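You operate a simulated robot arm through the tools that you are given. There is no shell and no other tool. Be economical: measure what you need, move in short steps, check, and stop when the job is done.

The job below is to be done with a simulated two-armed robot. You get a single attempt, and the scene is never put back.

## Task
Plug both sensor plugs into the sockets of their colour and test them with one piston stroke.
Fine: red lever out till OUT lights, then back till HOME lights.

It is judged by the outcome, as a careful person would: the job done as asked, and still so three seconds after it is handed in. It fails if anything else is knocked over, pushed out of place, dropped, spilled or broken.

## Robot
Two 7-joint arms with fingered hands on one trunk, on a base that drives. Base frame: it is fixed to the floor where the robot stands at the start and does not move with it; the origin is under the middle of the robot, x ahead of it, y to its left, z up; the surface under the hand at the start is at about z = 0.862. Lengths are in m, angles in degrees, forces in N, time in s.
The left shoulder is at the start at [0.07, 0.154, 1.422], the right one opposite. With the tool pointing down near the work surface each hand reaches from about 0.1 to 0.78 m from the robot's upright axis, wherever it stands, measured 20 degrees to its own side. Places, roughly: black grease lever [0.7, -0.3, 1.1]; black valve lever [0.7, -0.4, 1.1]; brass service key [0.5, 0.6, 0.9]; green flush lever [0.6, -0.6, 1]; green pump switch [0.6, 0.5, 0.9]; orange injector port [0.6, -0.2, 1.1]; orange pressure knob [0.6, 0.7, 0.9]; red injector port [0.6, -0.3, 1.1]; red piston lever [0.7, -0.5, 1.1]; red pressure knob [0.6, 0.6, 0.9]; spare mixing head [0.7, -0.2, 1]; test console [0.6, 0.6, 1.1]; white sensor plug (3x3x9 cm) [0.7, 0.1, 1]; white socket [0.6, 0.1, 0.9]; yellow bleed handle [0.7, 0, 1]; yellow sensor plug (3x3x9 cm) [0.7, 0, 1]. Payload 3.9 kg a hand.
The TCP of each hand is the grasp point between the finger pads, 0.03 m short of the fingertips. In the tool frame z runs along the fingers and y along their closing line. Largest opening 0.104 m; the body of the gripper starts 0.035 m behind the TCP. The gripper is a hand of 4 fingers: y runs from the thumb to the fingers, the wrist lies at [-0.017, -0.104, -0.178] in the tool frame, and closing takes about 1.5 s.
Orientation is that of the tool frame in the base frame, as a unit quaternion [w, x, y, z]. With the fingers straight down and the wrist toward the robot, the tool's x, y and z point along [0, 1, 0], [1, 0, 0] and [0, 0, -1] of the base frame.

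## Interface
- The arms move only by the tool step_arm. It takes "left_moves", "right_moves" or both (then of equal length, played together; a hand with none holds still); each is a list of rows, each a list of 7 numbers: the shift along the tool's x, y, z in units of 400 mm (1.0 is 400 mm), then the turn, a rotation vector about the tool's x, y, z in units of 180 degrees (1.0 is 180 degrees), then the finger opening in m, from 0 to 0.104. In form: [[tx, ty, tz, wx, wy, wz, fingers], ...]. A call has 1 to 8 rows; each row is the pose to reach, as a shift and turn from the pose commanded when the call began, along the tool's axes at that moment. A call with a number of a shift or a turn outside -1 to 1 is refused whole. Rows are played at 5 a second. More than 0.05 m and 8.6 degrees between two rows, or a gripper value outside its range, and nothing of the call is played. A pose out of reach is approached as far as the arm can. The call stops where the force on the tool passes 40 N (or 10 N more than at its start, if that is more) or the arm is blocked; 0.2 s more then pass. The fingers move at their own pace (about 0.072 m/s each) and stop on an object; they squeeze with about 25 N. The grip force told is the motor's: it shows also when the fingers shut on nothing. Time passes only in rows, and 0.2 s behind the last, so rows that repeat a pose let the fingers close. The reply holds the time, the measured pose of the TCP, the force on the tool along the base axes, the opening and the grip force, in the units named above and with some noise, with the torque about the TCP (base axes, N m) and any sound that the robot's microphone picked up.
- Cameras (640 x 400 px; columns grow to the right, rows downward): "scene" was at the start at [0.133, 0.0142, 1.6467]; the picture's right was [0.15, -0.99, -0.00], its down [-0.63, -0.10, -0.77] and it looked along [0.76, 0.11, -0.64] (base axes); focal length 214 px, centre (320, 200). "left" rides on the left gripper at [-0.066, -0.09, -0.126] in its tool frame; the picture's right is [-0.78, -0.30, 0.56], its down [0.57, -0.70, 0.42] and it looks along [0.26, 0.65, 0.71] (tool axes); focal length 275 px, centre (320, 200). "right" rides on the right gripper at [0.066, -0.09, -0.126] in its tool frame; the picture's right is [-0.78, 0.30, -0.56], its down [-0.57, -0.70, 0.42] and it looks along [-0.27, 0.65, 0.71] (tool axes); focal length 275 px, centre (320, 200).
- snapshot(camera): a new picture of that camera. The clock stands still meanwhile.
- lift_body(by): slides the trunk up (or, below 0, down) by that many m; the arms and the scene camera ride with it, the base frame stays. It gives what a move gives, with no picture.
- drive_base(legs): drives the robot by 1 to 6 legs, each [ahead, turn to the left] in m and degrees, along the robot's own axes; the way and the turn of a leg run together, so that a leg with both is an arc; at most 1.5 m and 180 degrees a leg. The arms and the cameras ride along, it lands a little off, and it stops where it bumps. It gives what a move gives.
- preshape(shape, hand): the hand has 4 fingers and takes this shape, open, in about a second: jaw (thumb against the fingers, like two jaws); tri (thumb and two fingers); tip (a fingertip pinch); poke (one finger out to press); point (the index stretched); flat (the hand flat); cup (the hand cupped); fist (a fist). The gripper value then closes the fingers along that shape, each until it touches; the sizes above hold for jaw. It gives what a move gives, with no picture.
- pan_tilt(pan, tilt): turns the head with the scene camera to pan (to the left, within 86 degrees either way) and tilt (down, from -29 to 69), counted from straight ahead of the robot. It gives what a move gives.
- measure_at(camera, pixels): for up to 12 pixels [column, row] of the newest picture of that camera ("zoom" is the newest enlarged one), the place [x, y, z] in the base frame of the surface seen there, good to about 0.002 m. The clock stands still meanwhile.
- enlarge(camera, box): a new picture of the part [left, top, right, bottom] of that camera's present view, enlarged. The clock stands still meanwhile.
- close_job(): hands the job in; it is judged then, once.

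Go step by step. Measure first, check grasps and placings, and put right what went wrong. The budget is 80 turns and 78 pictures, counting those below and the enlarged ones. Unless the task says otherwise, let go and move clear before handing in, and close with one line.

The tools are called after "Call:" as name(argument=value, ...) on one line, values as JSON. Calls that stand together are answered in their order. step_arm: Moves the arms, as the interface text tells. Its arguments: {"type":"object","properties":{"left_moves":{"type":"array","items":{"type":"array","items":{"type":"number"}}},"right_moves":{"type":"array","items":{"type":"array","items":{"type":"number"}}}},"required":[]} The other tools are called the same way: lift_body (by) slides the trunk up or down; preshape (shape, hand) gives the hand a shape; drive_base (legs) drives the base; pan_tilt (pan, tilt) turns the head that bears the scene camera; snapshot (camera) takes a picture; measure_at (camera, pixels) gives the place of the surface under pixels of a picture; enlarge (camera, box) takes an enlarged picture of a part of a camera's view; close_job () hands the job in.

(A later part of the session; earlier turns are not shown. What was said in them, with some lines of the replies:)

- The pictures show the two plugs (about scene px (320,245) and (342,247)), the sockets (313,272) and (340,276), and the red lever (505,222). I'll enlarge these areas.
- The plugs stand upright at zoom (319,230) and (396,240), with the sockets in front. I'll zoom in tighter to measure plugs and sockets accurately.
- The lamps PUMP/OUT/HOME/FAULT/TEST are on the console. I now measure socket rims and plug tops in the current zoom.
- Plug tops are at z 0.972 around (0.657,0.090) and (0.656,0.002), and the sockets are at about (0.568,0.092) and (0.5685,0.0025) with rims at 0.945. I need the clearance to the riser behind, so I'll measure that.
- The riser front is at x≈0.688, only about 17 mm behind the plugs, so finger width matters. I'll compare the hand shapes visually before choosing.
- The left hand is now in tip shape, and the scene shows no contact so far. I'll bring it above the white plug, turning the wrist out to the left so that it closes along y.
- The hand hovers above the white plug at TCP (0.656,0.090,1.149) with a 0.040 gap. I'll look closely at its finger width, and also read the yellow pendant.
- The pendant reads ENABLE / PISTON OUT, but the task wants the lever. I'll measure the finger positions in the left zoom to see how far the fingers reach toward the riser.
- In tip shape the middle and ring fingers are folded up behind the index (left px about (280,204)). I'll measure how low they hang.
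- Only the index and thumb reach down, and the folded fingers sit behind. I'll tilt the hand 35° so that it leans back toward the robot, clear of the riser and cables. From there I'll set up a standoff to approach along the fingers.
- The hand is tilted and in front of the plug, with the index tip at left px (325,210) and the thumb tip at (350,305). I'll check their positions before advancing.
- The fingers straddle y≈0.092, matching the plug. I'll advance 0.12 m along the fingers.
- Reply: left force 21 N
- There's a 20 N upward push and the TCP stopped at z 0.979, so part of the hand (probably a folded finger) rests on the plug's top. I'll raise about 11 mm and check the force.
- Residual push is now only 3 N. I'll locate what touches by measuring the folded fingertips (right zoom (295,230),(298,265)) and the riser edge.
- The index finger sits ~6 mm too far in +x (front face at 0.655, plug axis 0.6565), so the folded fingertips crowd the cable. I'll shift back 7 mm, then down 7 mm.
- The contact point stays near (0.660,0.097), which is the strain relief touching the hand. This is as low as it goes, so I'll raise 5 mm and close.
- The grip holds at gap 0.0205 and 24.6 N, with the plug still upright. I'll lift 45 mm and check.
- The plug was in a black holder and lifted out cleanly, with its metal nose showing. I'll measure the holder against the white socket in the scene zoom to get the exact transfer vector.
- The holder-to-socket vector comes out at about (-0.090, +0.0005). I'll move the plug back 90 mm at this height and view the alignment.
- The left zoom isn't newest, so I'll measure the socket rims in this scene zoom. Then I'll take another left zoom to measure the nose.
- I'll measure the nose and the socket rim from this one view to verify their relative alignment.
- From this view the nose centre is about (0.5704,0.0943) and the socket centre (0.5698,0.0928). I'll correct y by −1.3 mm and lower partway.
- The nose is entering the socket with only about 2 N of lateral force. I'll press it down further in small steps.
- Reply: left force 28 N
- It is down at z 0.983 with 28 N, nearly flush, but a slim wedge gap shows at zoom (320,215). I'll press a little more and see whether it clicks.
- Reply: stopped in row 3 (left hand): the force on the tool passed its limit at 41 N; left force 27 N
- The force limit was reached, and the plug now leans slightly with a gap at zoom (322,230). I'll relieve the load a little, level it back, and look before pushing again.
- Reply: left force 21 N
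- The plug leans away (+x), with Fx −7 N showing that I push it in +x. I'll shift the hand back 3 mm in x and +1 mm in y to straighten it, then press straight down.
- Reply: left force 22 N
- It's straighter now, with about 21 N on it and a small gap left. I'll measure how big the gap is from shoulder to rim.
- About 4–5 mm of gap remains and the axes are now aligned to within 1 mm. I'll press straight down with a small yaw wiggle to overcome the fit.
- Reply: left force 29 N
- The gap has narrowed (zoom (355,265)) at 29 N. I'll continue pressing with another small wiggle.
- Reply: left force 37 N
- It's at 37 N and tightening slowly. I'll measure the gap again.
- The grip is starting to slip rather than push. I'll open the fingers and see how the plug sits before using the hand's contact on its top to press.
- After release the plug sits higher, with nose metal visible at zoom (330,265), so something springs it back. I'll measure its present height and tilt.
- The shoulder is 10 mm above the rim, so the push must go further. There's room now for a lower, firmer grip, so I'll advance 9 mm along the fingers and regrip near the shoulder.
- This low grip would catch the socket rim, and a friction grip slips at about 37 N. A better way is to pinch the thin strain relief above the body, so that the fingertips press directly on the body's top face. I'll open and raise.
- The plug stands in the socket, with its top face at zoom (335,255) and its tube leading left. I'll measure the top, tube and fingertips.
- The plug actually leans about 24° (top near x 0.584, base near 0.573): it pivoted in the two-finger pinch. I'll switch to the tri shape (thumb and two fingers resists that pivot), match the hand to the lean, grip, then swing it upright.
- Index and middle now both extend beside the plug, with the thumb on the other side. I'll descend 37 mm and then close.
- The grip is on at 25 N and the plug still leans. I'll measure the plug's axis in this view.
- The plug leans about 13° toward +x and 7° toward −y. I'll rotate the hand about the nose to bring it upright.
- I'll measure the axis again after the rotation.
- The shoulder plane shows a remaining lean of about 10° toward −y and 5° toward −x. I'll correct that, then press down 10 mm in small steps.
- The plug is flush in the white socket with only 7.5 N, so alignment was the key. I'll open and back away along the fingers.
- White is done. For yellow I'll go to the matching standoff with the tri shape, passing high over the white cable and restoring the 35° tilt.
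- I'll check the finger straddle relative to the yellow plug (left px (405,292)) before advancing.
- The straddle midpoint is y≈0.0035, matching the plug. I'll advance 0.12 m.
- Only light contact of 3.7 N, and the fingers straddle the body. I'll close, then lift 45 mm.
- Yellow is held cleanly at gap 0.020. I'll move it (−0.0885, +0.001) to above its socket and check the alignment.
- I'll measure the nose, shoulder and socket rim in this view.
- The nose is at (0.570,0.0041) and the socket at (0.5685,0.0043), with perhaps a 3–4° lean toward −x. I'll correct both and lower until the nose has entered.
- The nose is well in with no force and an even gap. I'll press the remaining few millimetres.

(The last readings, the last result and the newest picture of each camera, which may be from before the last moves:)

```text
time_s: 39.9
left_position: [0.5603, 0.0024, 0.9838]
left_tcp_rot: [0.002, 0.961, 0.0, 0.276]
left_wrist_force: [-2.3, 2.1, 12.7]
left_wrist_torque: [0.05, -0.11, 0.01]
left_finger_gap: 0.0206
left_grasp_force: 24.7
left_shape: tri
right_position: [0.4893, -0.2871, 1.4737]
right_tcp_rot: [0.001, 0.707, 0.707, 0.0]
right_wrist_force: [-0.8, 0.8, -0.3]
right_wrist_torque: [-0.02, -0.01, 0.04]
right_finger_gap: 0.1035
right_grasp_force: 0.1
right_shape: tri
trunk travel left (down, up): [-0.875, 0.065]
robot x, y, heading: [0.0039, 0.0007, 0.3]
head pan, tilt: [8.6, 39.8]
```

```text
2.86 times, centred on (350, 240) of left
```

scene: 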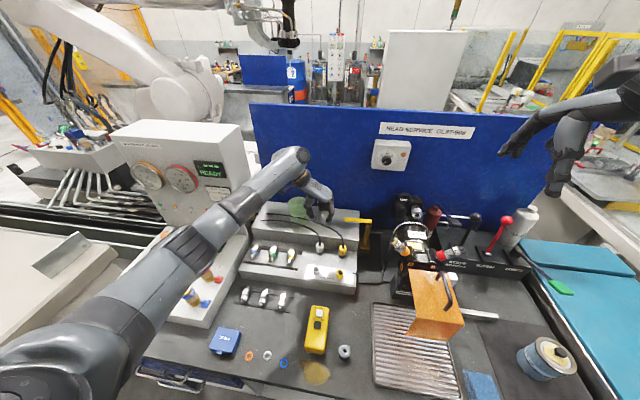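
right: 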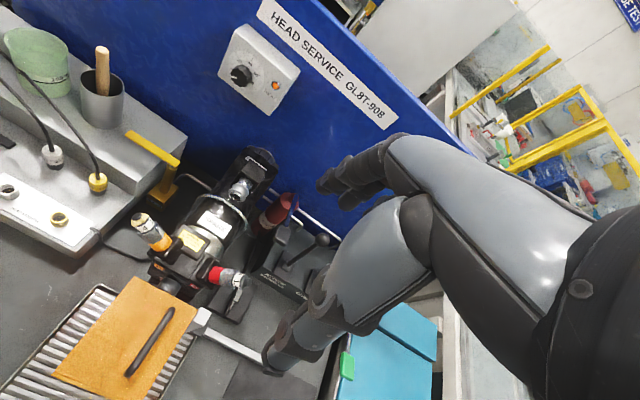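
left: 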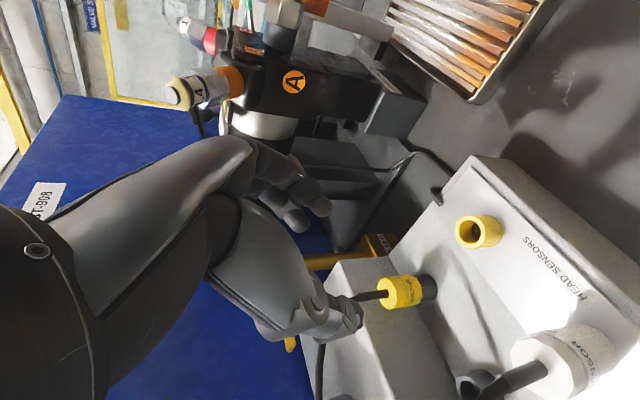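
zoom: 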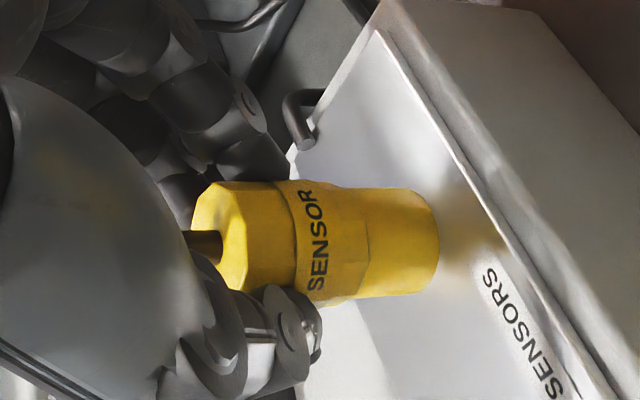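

Yellow is flush too. I'll open, back off along the fingers and check both plugs.

Call:
step_arm(left_moves=[[0, 0, -0.002, 0, 0, 0, 0.03], [0, 0, -0.002, 0, 0, 0, 0.06], [0, 0, -0.002, 0, 0, 0, 0.075], [0, 0, -0.08, 0, 0, 0, 0.075], [0, 0, -0.18, 0, 0, 0, 0.075], [0, 0, -0.28, 0, 0, 0, 0.075], [0.05, 0, -0.36, 0, 0, 0, 0.075]])

Call:
snapshot(camera="left")

Call:
snapshot(camera="scene")

```text
time_s: 41.5
left_position: [0.5019, 0.0019, 1.1148]
left_tcp_rot: [0.003, 0.962, 0.0, 0.274]
left_wrist_force: [-0.1, 0.0, 0.5]
left_wrist_torque: [-0.02, 0.01, 0.01]
left_finger_gap: 0.0748
left_grasp_force: 0.0
left_shape: tri
right_position: [0.4937, -0.2876, 1.4722]
right_tcp_rot: [-0.001, 0.707, 0.707, 0.001]
right_wrist_force: [-0.2, -0.3, 0.1]
right_wrist_torque: [0.01, 0.0, -0.02]
right_finger_gap: 0.1034
right_grasp_force: 0.0
right_shape: tri
trunk travel left (down, up): [-0.875, 0.065]
robot x, y, heading: [0.0017, -0.0023, -0.1]
head pan, tilt: [8.6, 39.8]
```

```text
19 pictures are left
```

left: 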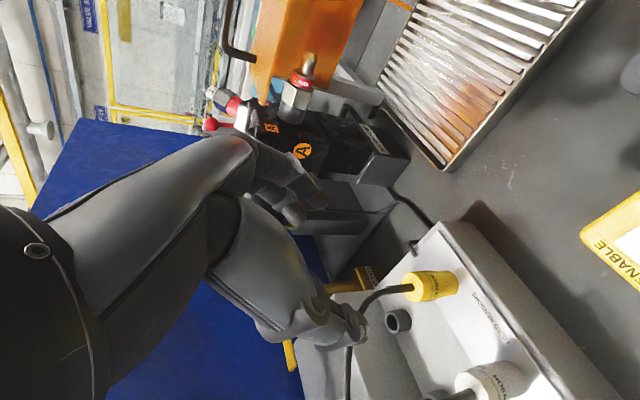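

```text
18 pictures are left
```

scene: 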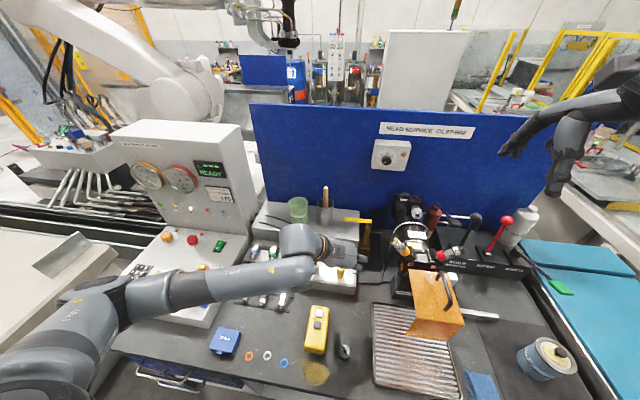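

Both plugs look seated. I'll read the console lamps now and look at the lever closely.

Call:
enlarge(camera="scene", box=[120, 150, 260, 230])

Call:
enlarge(camera="scene", box=[440, 195, 550, 280])

Call:
measure_at(camera="zoom", pixels=[[387, 128], [365, 170], [340, 215], [318, 245], [215, 120], [180, 190], [300, 240], [520, 120], [540, 60], [415, 230], [330, 170], [290, 215]])

```text
4.57 times, centred on (190, 190) of scene
```

zoom: 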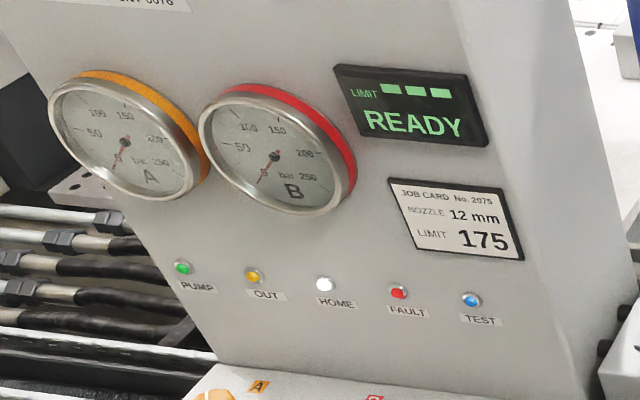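

```text
4.71 times, centred on (495, 238) of scene
```

zoom: 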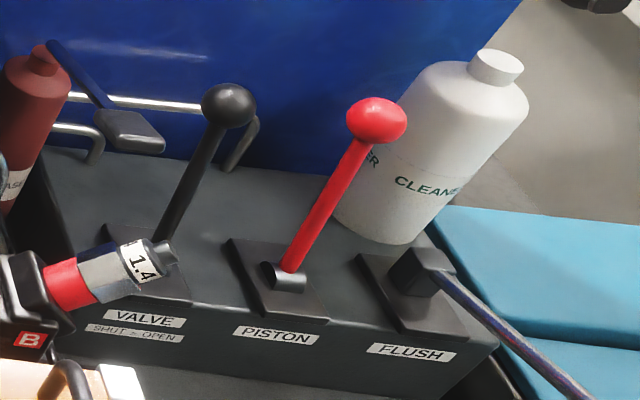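

```text
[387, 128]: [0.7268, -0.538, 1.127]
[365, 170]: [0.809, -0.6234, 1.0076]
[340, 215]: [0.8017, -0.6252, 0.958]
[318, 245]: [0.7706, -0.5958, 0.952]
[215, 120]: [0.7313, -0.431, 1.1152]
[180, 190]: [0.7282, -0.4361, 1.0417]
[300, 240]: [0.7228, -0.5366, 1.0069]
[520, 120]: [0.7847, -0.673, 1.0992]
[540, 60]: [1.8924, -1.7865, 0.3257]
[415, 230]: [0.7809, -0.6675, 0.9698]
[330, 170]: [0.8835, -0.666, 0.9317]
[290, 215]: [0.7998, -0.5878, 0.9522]
```

HOME is lit now that the sensors are plugged. The red ball is centred near (0.743,−0.542,1.113), on a lever hinged about y. I'll bring the right hand (jaw) to a standoff, pitched 30° forward.

Call:
preshape(shape="jaw", hand="right")

Call:
step_arm(right_moves=[[-0.0765, 0.0573, 0.0768, -0.0208, 0, 0, 0.1], [-0.153, 0.1145, 0.1535, -0.0417, 0, 0, 0.09], [-0.2295, 0.1718, 0.2303, -0.0625, 0, 0, 0.085], [-0.306, 0.229, 0.307, -0.0833, 0, 0, 0.085], [-0.3825, 0.2863, 0.3838, -0.1042, 0, 0, 0.085], [-0.459, 0.3435, 0.4605, -0.125, 0, 0, 0.085], [-0.5355, 0.4008, 0.5373, -0.1458, 0, 0, 0.085], [-0.612, 0.458, 0.614, -0.1667, 0, 0, 0.085]])

Call:
snapshot(camera="right")

Call:
snapshot(camera="scene")

```text
time_s: 42.4
left_position: [0.5029, 0.0012, 1.1151]
left_tcp_rot: [0.002, 0.962, 0.0, 0.274]
left_wrist_force: [0.6, 0.4, 0.8]
left_wrist_torque: [-0.01, -0.03, 0.0]
left_finger_gap: 0.0747
left_grasp_force: 0.0
left_shape: tri
right_position: [0.4925, -0.2862, 1.4731]
right_tcp_rot: [-0.001, 0.707, 0.707, 0.0]
right_wrist_force: [0.2, -0.1, 0.1]
right_wrist_torque: [-0.01, -0.01, 0.0]
right_finger_gap: 0.1039
right_grasp_force: 0.1
right_shape: jaw
trunk travel left (down, up): [-0.875, 0.065]
robot x, y, heading: [0.0011, 0.0006, 0.2]
head pan, tilt: [8.6, 39.8]
```

```text
time_s: 44.4
left_position: [0.5006, 0.0056, 1.1172]
left_tcp_rot: [0.003, 0.961, 0.001, 0.276]
left_wrist_force: [-0.7, 0.5, 0.0]
left_wrist_torque: [-0.02, -0.01, 0.03]
left_finger_gap: 0.0748
left_grasp_force: 0.0
left_shape: tri
right_position: [0.744, -0.4272, 1.3224]
right_tcp_rot: [0.178, 0.637, 0.658, 0.36]
right_wrist_force: [0.2, 0.6, 0.6]
right_wrist_torque: [-0.03, 0.06, -0.05]
right_finger_gap: 0.0853
right_grasp_force: 0.2
right_shape: jaw
right hand out of reach, approached as far as the arm can: row 5, 6, 7
trunk travel left (down, up): [-0.875, 0.065]
robot x, y, heading: [-0.002, -0.0003, 0.1]
head pan, tilt: [8.6, 39.8]
stopped in row 8 (right hand): the arm was blocked; the commanded pose is now the measured one
```

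```text
15 pictures are left
```

right: 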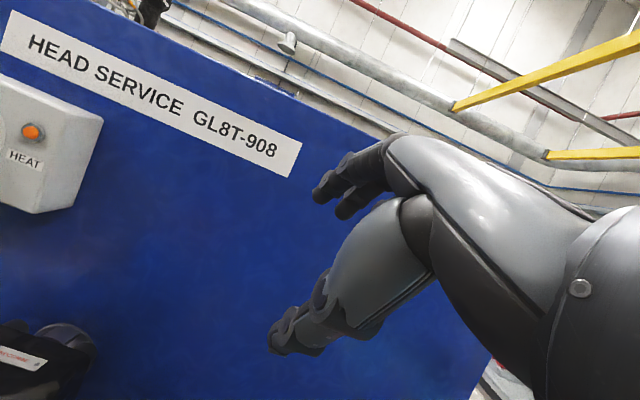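

```text
14 pictures are left
```

scene: 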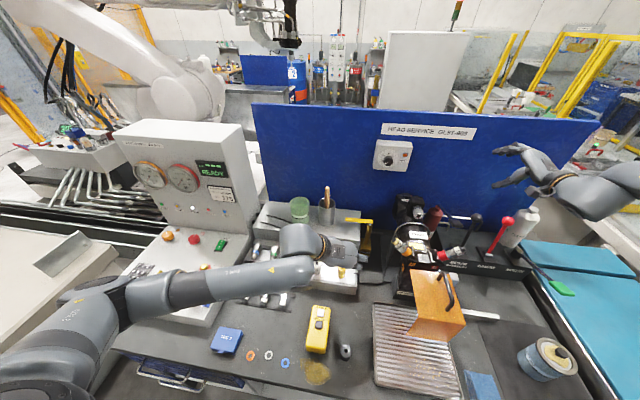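

The right hand got stuck on a wrist limit at (0.744,−0.427,1.322), well above everything. I'll yaw the hand 30° outward in line with the arm and go to a new standoff at (0.691,−0.512,1.217).

Call:
step_arm(right_moves=[[-0.0354, -0.0375, 0.0048, 0.0088, -0.026, 0.0172, 0.085], [-0.0707, -0.0751, 0.0097, 0.0177, -0.052, 0.0344, 0.085], [-0.1061, -0.1126, 0.0145, 0.0265, -0.078, 0.0516, 0.085], [-0.1414, -0.1502, 0.0193, 0.0353, -0.1039, 0.0687, 0.085], [-0.1768, -0.1877, 0.0241, 0.0441, -0.1299, 0.0859, 0.085], [-0.2121, -0.2253, 0.029, 0.053, -0.1559, 0.1031, 0.085], [-0.2475, -0.2628, 0.0338, 0.0618, -0.1819, 0.1203, 0.085]])

```text
time_s: 46.0
left_position: [0.5036, 0.0024, 1.1148]
left_tcp_rot: [0.002, 0.962, 0.0, 0.274]
left_wrist_force: [0.6, -0.7, -0.7]
left_wrist_torque: [0.03, 0.0, -0.01]
left_finger_gap: 0.0747
left_grasp_force: 0.1
left_shape: tri
right_position: [0.6933, -0.5181, 1.2148]
right_tcp_rot: [0.222, 0.837, 0.484, 0.13]
right_wrist_force: [-0.8, 1.0, 0.5]
right_wrist_torque: [-0.03, 0.01, 0.0]
right_finger_gap: 0.0851
right_grasp_force: 0.1
right_shape: jaw
trunk travel left (down, up): [-0.875, 0.065]
robot x, y, heading: [-0.0009, 0.0008, 0.0]
head pan, tilt: [8.6, 39.8]
```

The standoff is reached exactly. I'll look with the right camera to check the ball before descending.

Call:
snapshot(camera="right")

```text
13 pictures are left
```

right: 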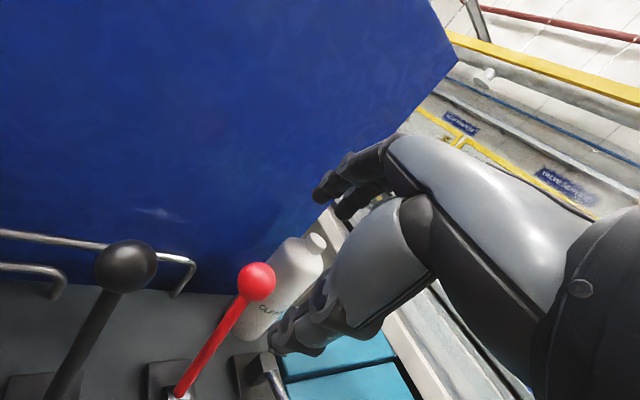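

Call:
measure_at(camera="right", pixels=[[256, 281], [240, 281], [272, 281], [256, 266], [256, 297], [215, 338], [180, 392], [325, 192], [285, 343], [300, 265], [125, 265]])

```text
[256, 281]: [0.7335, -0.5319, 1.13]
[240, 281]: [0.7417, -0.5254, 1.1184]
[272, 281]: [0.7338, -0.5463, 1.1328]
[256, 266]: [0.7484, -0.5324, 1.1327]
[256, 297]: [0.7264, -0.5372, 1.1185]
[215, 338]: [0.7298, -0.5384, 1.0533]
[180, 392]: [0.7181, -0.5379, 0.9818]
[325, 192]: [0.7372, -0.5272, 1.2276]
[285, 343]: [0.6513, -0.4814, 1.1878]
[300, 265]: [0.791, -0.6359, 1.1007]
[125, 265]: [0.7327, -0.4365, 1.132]
```

The ball centre is (0.7405,−0.540,1.119), directly along the finger axis. I'll descend 0.11 m and close on it.

Call:
step_arm(right_moves=[[0.004, -0.002, 0.09, 0, 0, 0, 0.085], [0.008, -0.005, 0.18, 0, 0, 0, 0.085], [0.0115, -0.0075, 0.275, 0, 0, 0, 0.085], [0.0115, -0.0075, 0.275, 0, 0, 0, 0.085], [0.0115, -0.0075, 0.275, 0, 0, 0, 0.05], [0.0115, -0.0075, 0.275, 0, 0, 0, 0.025], [0.0115, -0.0075, 0.275, 0, 0, 0, 0.015], [0.0115, -0.0075, 0.275, 0, 0, 0, 0.015]])

Call:
enlarge(camera="right", box=[160, 150, 420, 380])

```text
time_s: 47.8
left_position: [0.5008, 0.0037, 1.1161]
left_tcp_rot: [0.003, 0.962, 0.0, 0.275]
left_wrist_force: [-0.2, -1.0, 0.0]
left_wrist_torque: [0.01, -0.02, -0.01]
left_finger_gap: 0.0747
left_grasp_force: 0.0
left_shape: tri
right_position: [0.7399, -0.5377, 1.1175]
right_tcp_rot: [0.222, 0.836, 0.484, 0.13]
right_wrist_force: [-5.6, 4.0, -2.9]
right_wrist_torque: [0.39, 0.52, -0.11]
right_finger_gap: 0.0188
right_grasp_force: 25.4
right_shape: jaw
trunk travel left (down, up): [-0.875, 0.065]
robot x, y, heading: [-0.0032, 0.0008, -0.1]
head pan, tilt: [8.6, 39.8]
```

```text
1.74 times, centred on (290, 265) of right
```

zoom: 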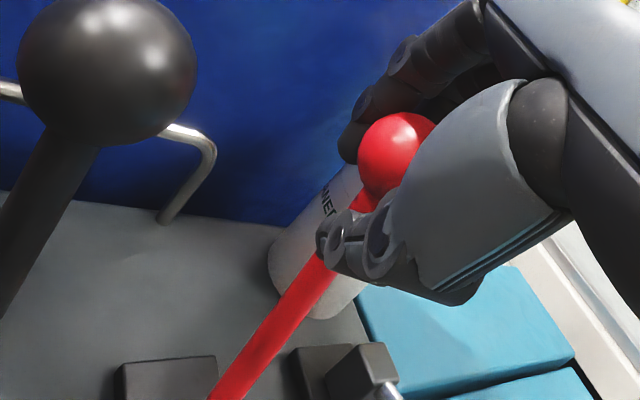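

The ball and rod are gripped. I'll pull the lever toward the robot along its arc by 10° and read the force and sound.

Call:
step_arm(right_moves=[[-0.0158, -0.023, -0.0155, -0.024, 0.012, 0.0069, 0.015], [-0.0316, -0.0458, -0.0302, -0.0481, 0.0241, 0.0139, 0.015], [-0.0316, -0.0458, -0.0302, -0.0481, 0.0241, 0.0139, 0.015]])

Call:
enlarge(camera="scene", box=[120, 150, 260, 230])

```text
time_s: 48.6
left_position: [0.5023, 0.0044, 1.1157]
left_tcp_rot: [0.002, 0.962, 0.0, 0.274]
left_wrist_force: [-0.6, -0.1, 1.1]
left_wrist_torque: [-0.02, -0.02, 0.0]
left_finger_gap: 0.0745
left_grasp_force: 0.1
left_shape: tri
right_position: [0.7401, -0.5371, 1.1174]
right_tcp_rot: [0.222, 0.837, 0.483, 0.13]
right_wrist_force: [-6.6, 7.5, -6.9]
right_wrist_torque: [0.43, 0.62, -0.09]
right_finger_gap: 0.019
right_grasp_force: 25.0
right_shape: jaw
right hand out of reach, approached as far as the arm can: row 1, 2, 3
trunk travel left (down, up): [-0.875, 0.065]
robot x, y, heading: [0.0014, 0.0016, 0.2]
head pan, tilt: [8.6, 39.8]
```

```text
4.57 times, centred on (190, 190) of scene
```

zoom: 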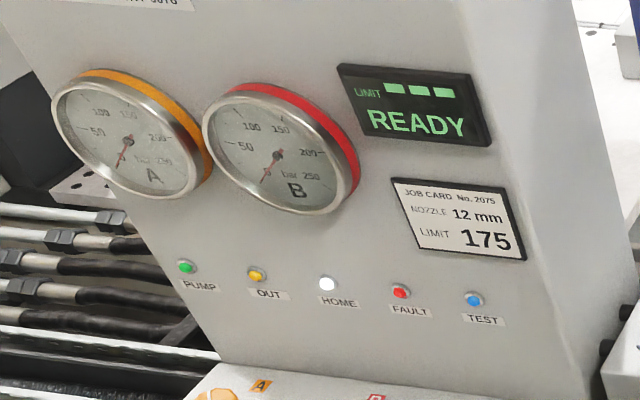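

The extra pitch is out of reach, so the hand did not move, and only HOME is lit. I'll pull with translation only and let the ball pivot in the grip.

Call:
step_arm(right_moves=[[-0.0125, -0.0188, -0.0108, 0, 0, 0, 0.015], [-0.025, -0.0375, -0.0217, 0, 0, 0, 0.015], [-0.0316, -0.0458, -0.0302, 0, 0, 0, 0.015]])

```text
time_s: 49.4
left_position: [0.5036, 0.0025, 1.1156]
left_tcp_rot: [0.002, 0.962, 0.0, 0.274]
left_wrist_force: [-0.8, -0.8, -0.1]
left_wrist_torque: [-0.01, -0.04, -0.04]
left_finger_gap: 0.0747
left_grasp_force: 0.1
left_shape: tri
right_position: [0.7162, -0.5372, 1.1185]
right_tcp_rot: [0.221, 0.836, 0.484, 0.131]
right_wrist_force: [-0.2, 6.0, -5.8]
right_wrist_torque: [0.27, 0.21, 0.03]
right_finger_gap: 0.0179
right_grasp_force: 24.9
right_shape: jaw
trunk travel left (down, up): [-0.875, 0.065]
robot x, y, heading: [0.0008, 0.0007, 0.0]
head pan, tilt: [8.6, 39.8]
```

The lever moved about 10° freely, with low force. I'll continue another 18° along the arc and check the lamps.

Call:
step_arm(right_moves=[[-0.0142, -0.0229, -0.0095, 0, 0, 0, 0.015], [-0.0284, -0.0458, -0.0189, 0, 0, 0, 0.015], [-0.042, -0.07, -0.0245, 0, 0, 0, 0.015], [-0.0559, -0.0947, -0.0296, 0, 0, 0, 0.015], [-0.0559, -0.0947, -0.0296, 0, 0, 0, 0.015]])

Call:
snapshot(camera="scene")

```text
time_s: 50.6
left_position: [0.5008, 0.0064, 1.1162]
left_tcp_rot: [0.005, 0.962, 0.0, 0.275]
left_wrist_force: [-0.7, -0.4, 0.3]
left_wrist_torque: [-0.03, 0.01, -0.03]
left_finger_gap: 0.0748
left_grasp_force: 0.0
left_shape: tri
right_position: [0.6787, -0.5404, 1.1071]
right_tcp_rot: [0.206, 0.835, 0.492, 0.137]
right_wrist_force: [-6.4, 31.9, 8.5]
right_wrist_torque: [0.46, 0.46, 0.3]
right_finger_gap: 0.0181
right_grasp_force: 24.5
right_shape: jaw
right hand out of reach, approached as far as the arm can: row 2, 3, 4, 5
trunk travel left (down, up): [-0.875, 0.065]
robot x, y, heading: [0.0017, 0.0013, 0.4]
head pan, tilt: [8.6, 39.8]
```

```text
10 pictures are left
```

scene: 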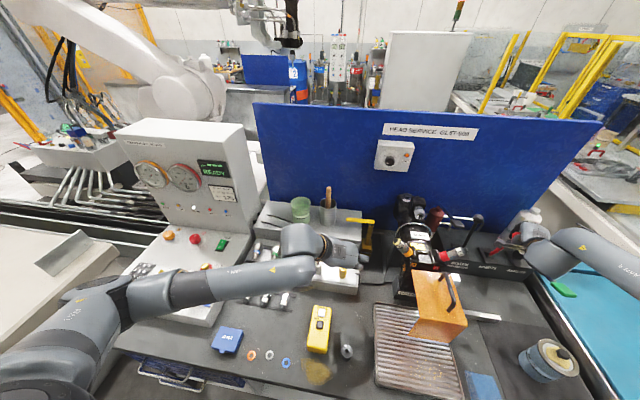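

The lever is now about 16° past vertical, but the arm is near a limit (Fy 32 N). I'll check the lamps before going on.

Call:
enlarge(camera="scene", box=[120, 150, 260, 230])

```text
4.57 times, centred on (190, 190) of scene
```

zoom: 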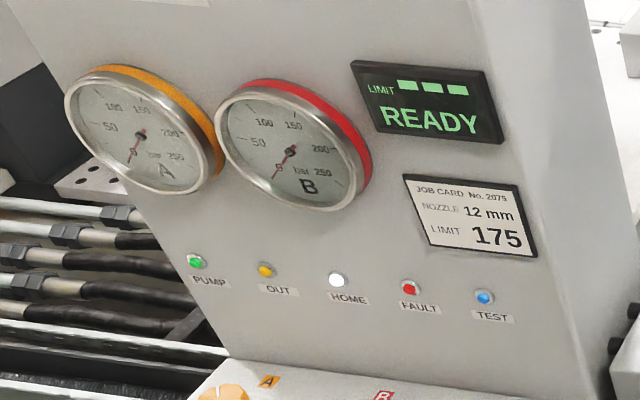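

HOME is still lit and OUT is not. I'll check how the lever sits with the right camera.

Call:
snapshot(camera="right")

Call:
measure_at(camera="right", pixels=[[320, 230], [310, 240], [300, 260], [280, 290], [260, 320], [240, 350], [220, 380]])

```text
8 pictures are left
```

right: 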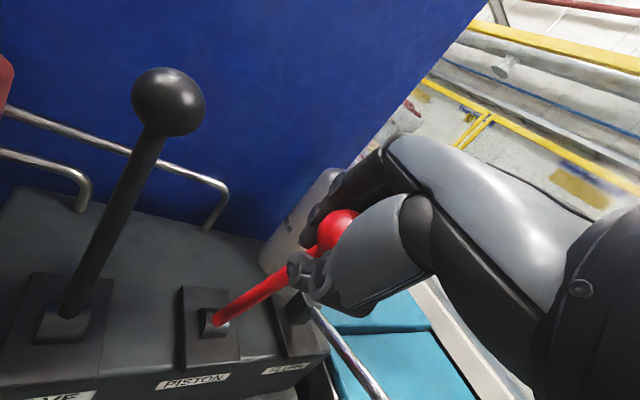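

```text
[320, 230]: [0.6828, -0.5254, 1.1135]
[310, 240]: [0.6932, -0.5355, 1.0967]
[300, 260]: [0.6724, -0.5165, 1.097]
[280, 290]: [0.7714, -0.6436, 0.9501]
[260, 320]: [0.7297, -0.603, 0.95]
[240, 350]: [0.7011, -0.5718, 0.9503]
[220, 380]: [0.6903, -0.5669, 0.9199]
```

The lever follows the hand and now leans about 15° toward me, so it just needs more travel. I'll loosen slightly to cage the ball and pitch the hand down 18° to get within the wrist's range.

Call:
step_arm(right_moves=[[0, 0, 0, 0.02, 0, 0, 0.028], [0, 0, 0, 0.05, 0, 0, 0.03], [0, 0, 0, 0.08, 0, 0, 0.03], [0, 0, 0, 0.11, 0, 0, 0.03], [0, 0, 0, 0.11, 0, 0, 0.03]])

```text
time_s: 51.8
left_position: [0.5027, -0.0004, 1.1162]
left_tcp_rot: [0.001, 0.962, -0.001, 0.274]
left_wrist_force: [-0.7, 0.9, 0.6]
left_wrist_torque: [0.04, 0.01, 0.0]
left_finger_gap: 0.075
left_grasp_force: 0.0
left_shape: tri
right_position: [0.6788, -0.5541, 1.1005]
right_tcp_rot: [0.073, 0.863, 0.498, 0.045]
right_wrist_force: [-0.2, -0.6, 0.3]
right_wrist_torque: [0.01, -0.05, 0.01]
right_finger_gap: 0.0299
right_grasp_force: 0.1
right_shape: jaw
trunk travel left (down, up): [-0.875, 0.065]
robot x, y, heading: [-0.0005, -0.0008, 0.3]
head pan, tilt: [8.6, 39.8]
```

The hand is free now at a 10° pitch, with the ball caged. I'll recentre, close, and pull on to about 35° past vertical, letting the force limit stop it at the end of travel.

Call:
step_arm(right_moves=[[0.0353, -0.0053, -0.021, 0, 0, 0, 0.03], [0.0353, -0.0053, -0.021, 0, 0, 0, 0.015], [0.0353, -0.0053, -0.021, 0, 0, 0, 0.015], [0.0219, -0.0298, -0.015, 0, 0, 0, 0.015], [0.0085, -0.0543, -0.0093, 0, 0, 0, 0.015], [-0.0053, -0.0805, 0.0022, 0, 0, 0, 0.015], [-0.0192, -0.1067, 0.0138, 0, 0, 0, 0.015], [-0.0192, -0.1067, 0.0138, 0, 0, 0, 0.015]])

Call:
enlarge(camera="scene", box=[120, 150, 260, 230])

```text
time_s: 53.6
left_position: [0.503, 0.0039, 1.1156]
left_tcp_rot: [0.004, 0.962, -0.001, 0.274]
left_wrist_force: [-0.6, 0.9, 0.2]
left_wrist_torque: [0.0, -0.01, 0.02]
left_finger_gap: 0.0747
left_grasp_force: 0.1
left_shape: tri
right_position: [0.6387, -0.5365, 1.0883]
right_tcp_rot: [0.074, 0.862, 0.5, 0.045]
right_wrist_force: [-0.9, 1.7, 1.9]
right_wrist_torque: [-0.03, -0.13, 0.05]
right_finger_gap: 0.0159
right_grasp_force: 0.2
right_shape: jaw
trunk travel left (down, up): [-0.875, 0.065]
robot x, y, heading: [0.0005, -0.0014, 0.3]
head pan, tilt: [8.6, 39.8]
```

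```text
4.57 times, centred on (190, 190) of scene
```

zoom: 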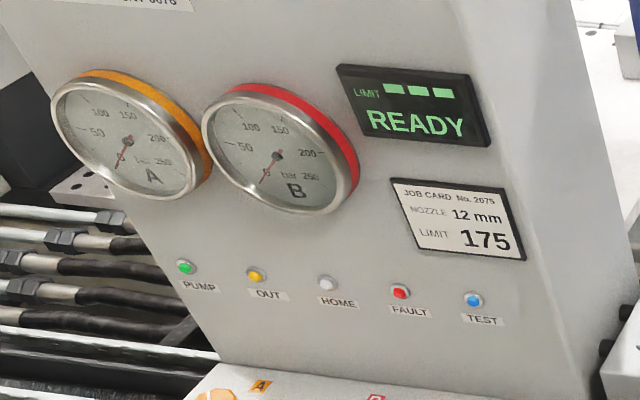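

HOME has gone out, but OUT isn't lit yet. Grip force is zero at the commanded gap, so I'll squeeze further and see whether the ball is still in hand.

Call:
step_arm(right_moves=[[0, 0, 0, 0, 0, 0, 0.005], [0, 0, 0, 0, 0, 0, 0.005], [0, 0, 0, 0, 0, 0, 0.005]])

Call:
snapshot(camera="right")

```text
time_s: 54.4
left_position: [0.5025, 0.0042, 1.116]
left_tcp_rot: [0.002, 0.962, 0.0, 0.275]
left_wrist_force: [0.5, 0.2, -0.3]
left_wrist_torque: [0.01, 0.0, -0.01]
left_finger_gap: 0.0748
left_grasp_force: 0.0
left_shape: tri
right_position: [0.6398, -0.5353, 1.091]
right_tcp_rot: [0.075, 0.862, 0.499, 0.046]
right_wrist_force: [3.0, 2.3, 3.1]
right_wrist_torque: [-0.24, -0.62, 0.01]
right_finger_gap: 0.0213
right_grasp_force: 25.3
right_shape: jaw
trunk travel left (down, up): [-0.875, 0.065]
robot x, y, heading: [0.0025, -0.0026, 0.3]
head pan, tilt: [8.6, 39.8]
```

```text
6 pictures are left
```

right: 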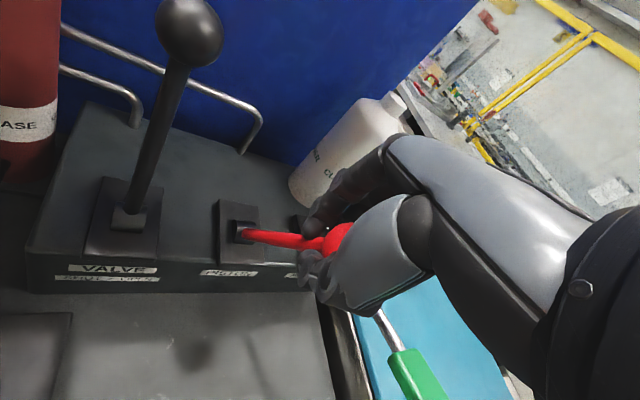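

The lever is firmly held, leaning about 35°. I'll pull another 10° along the arc, watching the force for the end stop.

Call:
step_arm(right_moves=[[-0.007, -0.0145, 0.0078, 0, 0, 0, 0.005], [-0.0138, -0.0278, 0.0165, 0, 0, 0, 0.005], [-0.0205, -0.0406, 0.026, 0, 0, 0, 0.005], [-0.027, -0.0534, 0.0356, 0, 0, 0, 0.005], [-0.027, -0.0534, 0.0356, 0, 0, 0, 0.005]])

```text
time_s: 55.6
left_position: [0.5017, 0.005, 1.117]
left_tcp_rot: [0.003, 0.962, 0.0, 0.275]
left_wrist_force: [0.2, -0.9, 0.1]
left_wrist_torque: [-0.02, 0.01, -0.02]
left_finger_gap: 0.0749
left_grasp_force: 0.0
left_shape: tri
right_position: [0.6244, -0.5329, 1.0798]
right_tcp_rot: [0.079, 0.861, 0.5, 0.053]
right_wrist_force: [19.9, 1.8, 27.0]
right_wrist_torque: [-0.39, -1.65, 0.28]
right_finger_gap: 0.022
right_grasp_force: 25.0
right_shape: jaw
trunk travel left (down, up): [-0.875, 0.065]
robot x, y, heading: [-0.0, -0.003, 0.0]
head pan, tilt: [8.6, 39.8]
```

Force rose to 33 N, so the lever is at its outward stop. I'll check the OUT lamp.

Call:
enlarge(camera="scene", box=[120, 150, 260, 230])

```text
4.57 times, centred on (190, 190) of scene
```

zoom: 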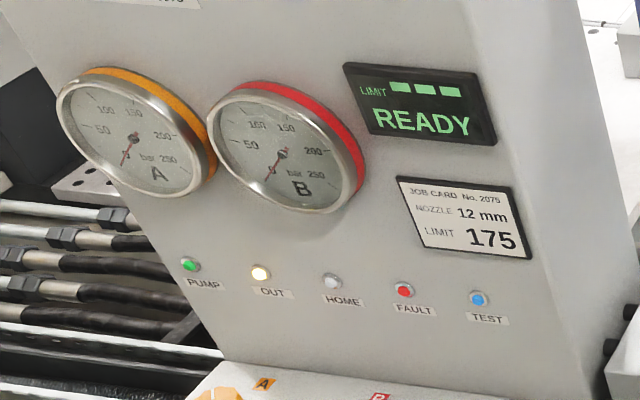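

OUT is lit (zoom (260,272)). Now I'll push the lever back along its arc toward home.

Call:
step_arm(right_moves=[[0.0155, 0.0308, -0.0233, 0, 0, 0, 0.005], [0.0365, 0.0715, -0.0448, 0, 0, 0, 0.005], [0.0536, 0.1035, -0.0568, 0, 0, 0, 0.005], [0.0715, 0.136, -0.065, 0, 0, 0, 0.005], [0.0914, 0.1718, -0.0694, 0, 0, 0, 0.005], [0.1118, 0.2075, -0.0689, 0, 0, 0, 0.005], [0.1325, 0.243, -0.064, 0, 0, 0, 0.005], [0.153, 0.2775, -0.0546, 0, 0, 0, 0.005]])

```text
time_s: 57.4
left_position: [0.5017, 0.0032, 1.1159]
left_tcp_rot: [0.002, 0.961, 0.0, 0.275]
left_wrist_force: [-0.7, 0.4, 0.3]
left_wrist_torque: [-0.03, -0.02, -0.01]
left_finger_gap: 0.0748
left_grasp_force: 0.1
left_shape: tri
right_position: [0.7397, -0.539, 1.1143]
right_tcp_rot: [0.076, 0.863, 0.497, 0.047]
right_wrist_force: [-8.8, 2.0, -7.9]
right_wrist_torque: [0.2, 0.54, -0.14]
right_finger_gap: 0.019
right_grasp_force: 25.3
right_shape: jaw
trunk travel left (down, up): [-0.875, 0.065]
robot x, y, heading: [0.0034, 0.0029, -0.1]
head pan, tilt: [8.6, 39.8]
```

The lever is back at its starting place (TCP x 0.7397). I'll check the HOME lamp before letting go.

Call:
enlarge(camera="scene", box=[120, 150, 260, 230])

```text
4.57 times, centred on (190, 190) of scene
```

zoom: 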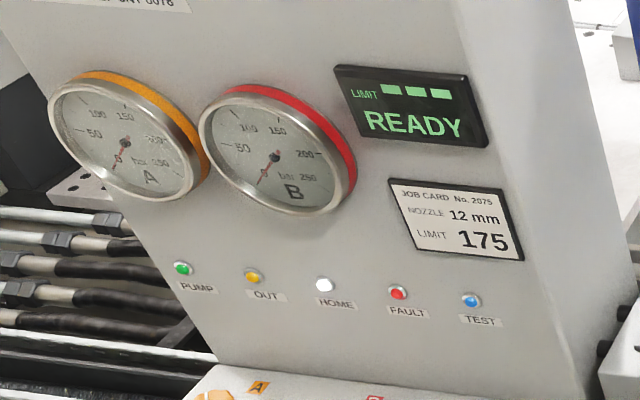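

HOME is lit and OUT is off. I'll open the hand and lift clear.

Call:
step_arm(right_moves=[[0, 0, 0, 0, 0, 0, 0.03], [0, 0, 0, 0, 0, 0, 0.06], [0, 0, 0, 0, 0, 0, 0.085], [0, 0, 0, 0, 0, 0, 0.085], [0, 0, -0.08, 0, 0, 0, 0.085], [0, 0, -0.18, 0, 0, 0, 0.085], [0, 0, -0.28, 0, 0, 0, 0.085], [0, -0.05, -0.38, 0, 0, 0, 0.085]])

Call:
step_arm(left_moves=[[0.08, 0, -0.1, 0, 0, 0, 0.075], [0.12, 0, -0.2, 0, 0, 0, 0.075], [0.12, 0, -0.2, 0, 0, 0, 0.075]])

Call:
snapshot(camera="scene")

Call:
enlarge(camera="scene", box=[120, 150, 260, 230])

```text
time_s: 59.2
left_position: [0.4997, 0.004, 1.116]
left_tcp_rot: [0.003, 0.962, -0.001, 0.274]
left_wrist_force: [-1.0, -0.5, -0.4]
left_wrist_torque: [0.01, -0.02, -0.01]
left_finger_gap: 0.0747
left_grasp_force: 0.0
left_shape: tri
right_position: [0.6972, -0.5122, 1.2612]
right_tcp_rot: [0.076, 0.863, 0.498, 0.046]
right_wrist_force: [-0.4, 0.1, -0.1]
right_wrist_torque: [-0.02, 0.02, 0.01]
right_finger_gap: 0.085
right_grasp_force: 0.0
right_shape: jaw
trunk travel left (down, up): [-0.875, 0.065]
robot x, y, heading: [-0.0015, -0.0005, -0.1]
head pan, tilt: [8.6, 39.8]
```

```text
refused: row 1 steps farther than a row can; nothing moved
```

```text
3 pictures are left
```

scene: 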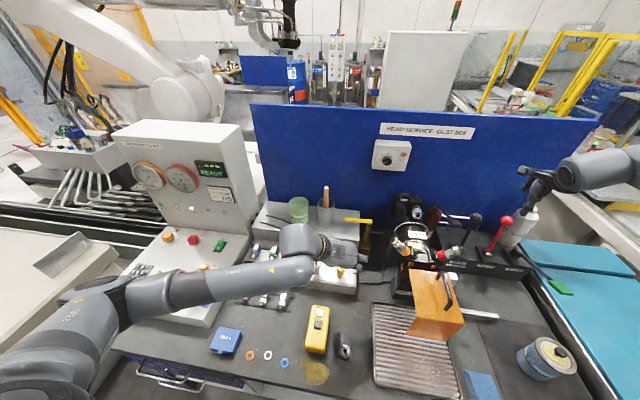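

```text
4.57 times, centred on (190, 190) of scene
```

zoom: 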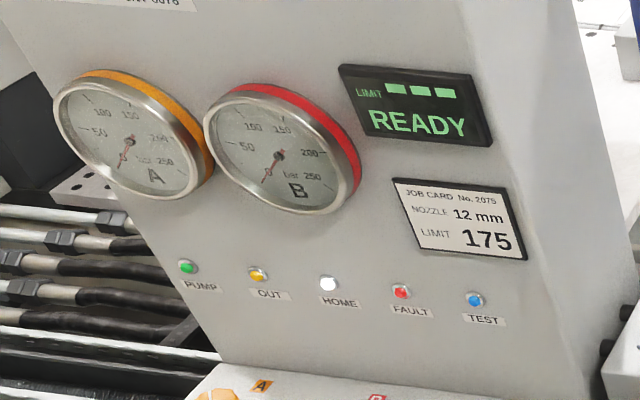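

HOME is still lit, the lever stands at home and nothing else has moved. I'll raise the left hand and take a last look at both plugs.

Call:
step_arm(left_moves=[[0.04, 0, -0.08, 0, 0, 0, 0.075], [0.08, 0, -0.16, 0, 0, 0, 0.075], [0.12, 0, -0.24, 0, 0, 0, 0.075], [0.16, 0, -0.32, 0, 0, 0, 0.075], [0.16, 0, -0.32, 0, 0, 0, 0.075]])

Call:
enlarge(camera="left", box=[320, 200, 640, 400])

```text
time_s: 60.4
left_position: [0.4884, 0.0045, 1.2584]
left_tcp_rot: [0.002, 0.962, -0.001, 0.274]
left_wrist_force: [1.0, 0.7, -0.3]
left_wrist_torque: [0.01, 0.0, -0.03]
left_finger_gap: 0.0747
left_grasp_force: 0.1
left_shape: tri
right_position: [0.7002, -0.5128, 1.26]
right_tcp_rot: [0.075, 0.862, 0.498, 0.045]
right_wrist_force: [-0.6, 0.9, -0.1]
right_wrist_torque: [0.01, -0.02, 0.0]
right_finger_gap: 0.0845
right_grasp_force: 0.1
right_shape: jaw
trunk travel left (down, up): [-0.875, 0.065]
robot x, y, heading: [-0.0004, -0.0004, 0.1]
head pan, tilt: [8.6, 39.8]
```

```text
2.00 times, centred on (480, 300) of left
```

zoom: 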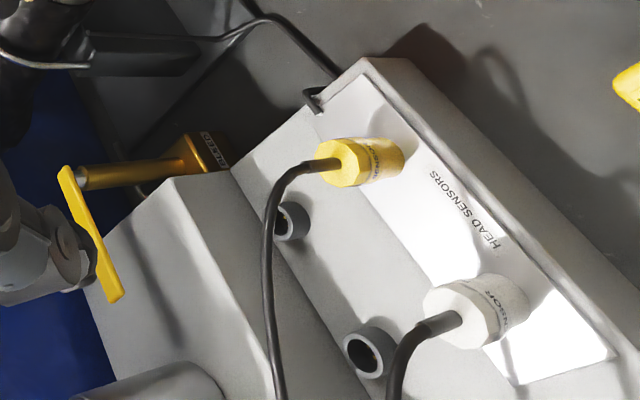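

Both plugs are flush in the sockets of their colour, the stroke is finished with HOME lit, and both hands are clear. I'm handing in.

Call:
close_job()

```text
The job is handed in.
```

The white and yellow sensor plugs are seated in the sockets of their colour. One piston stroke with the red lever lit OUT and then brought HOME back on, and the job is handed in.
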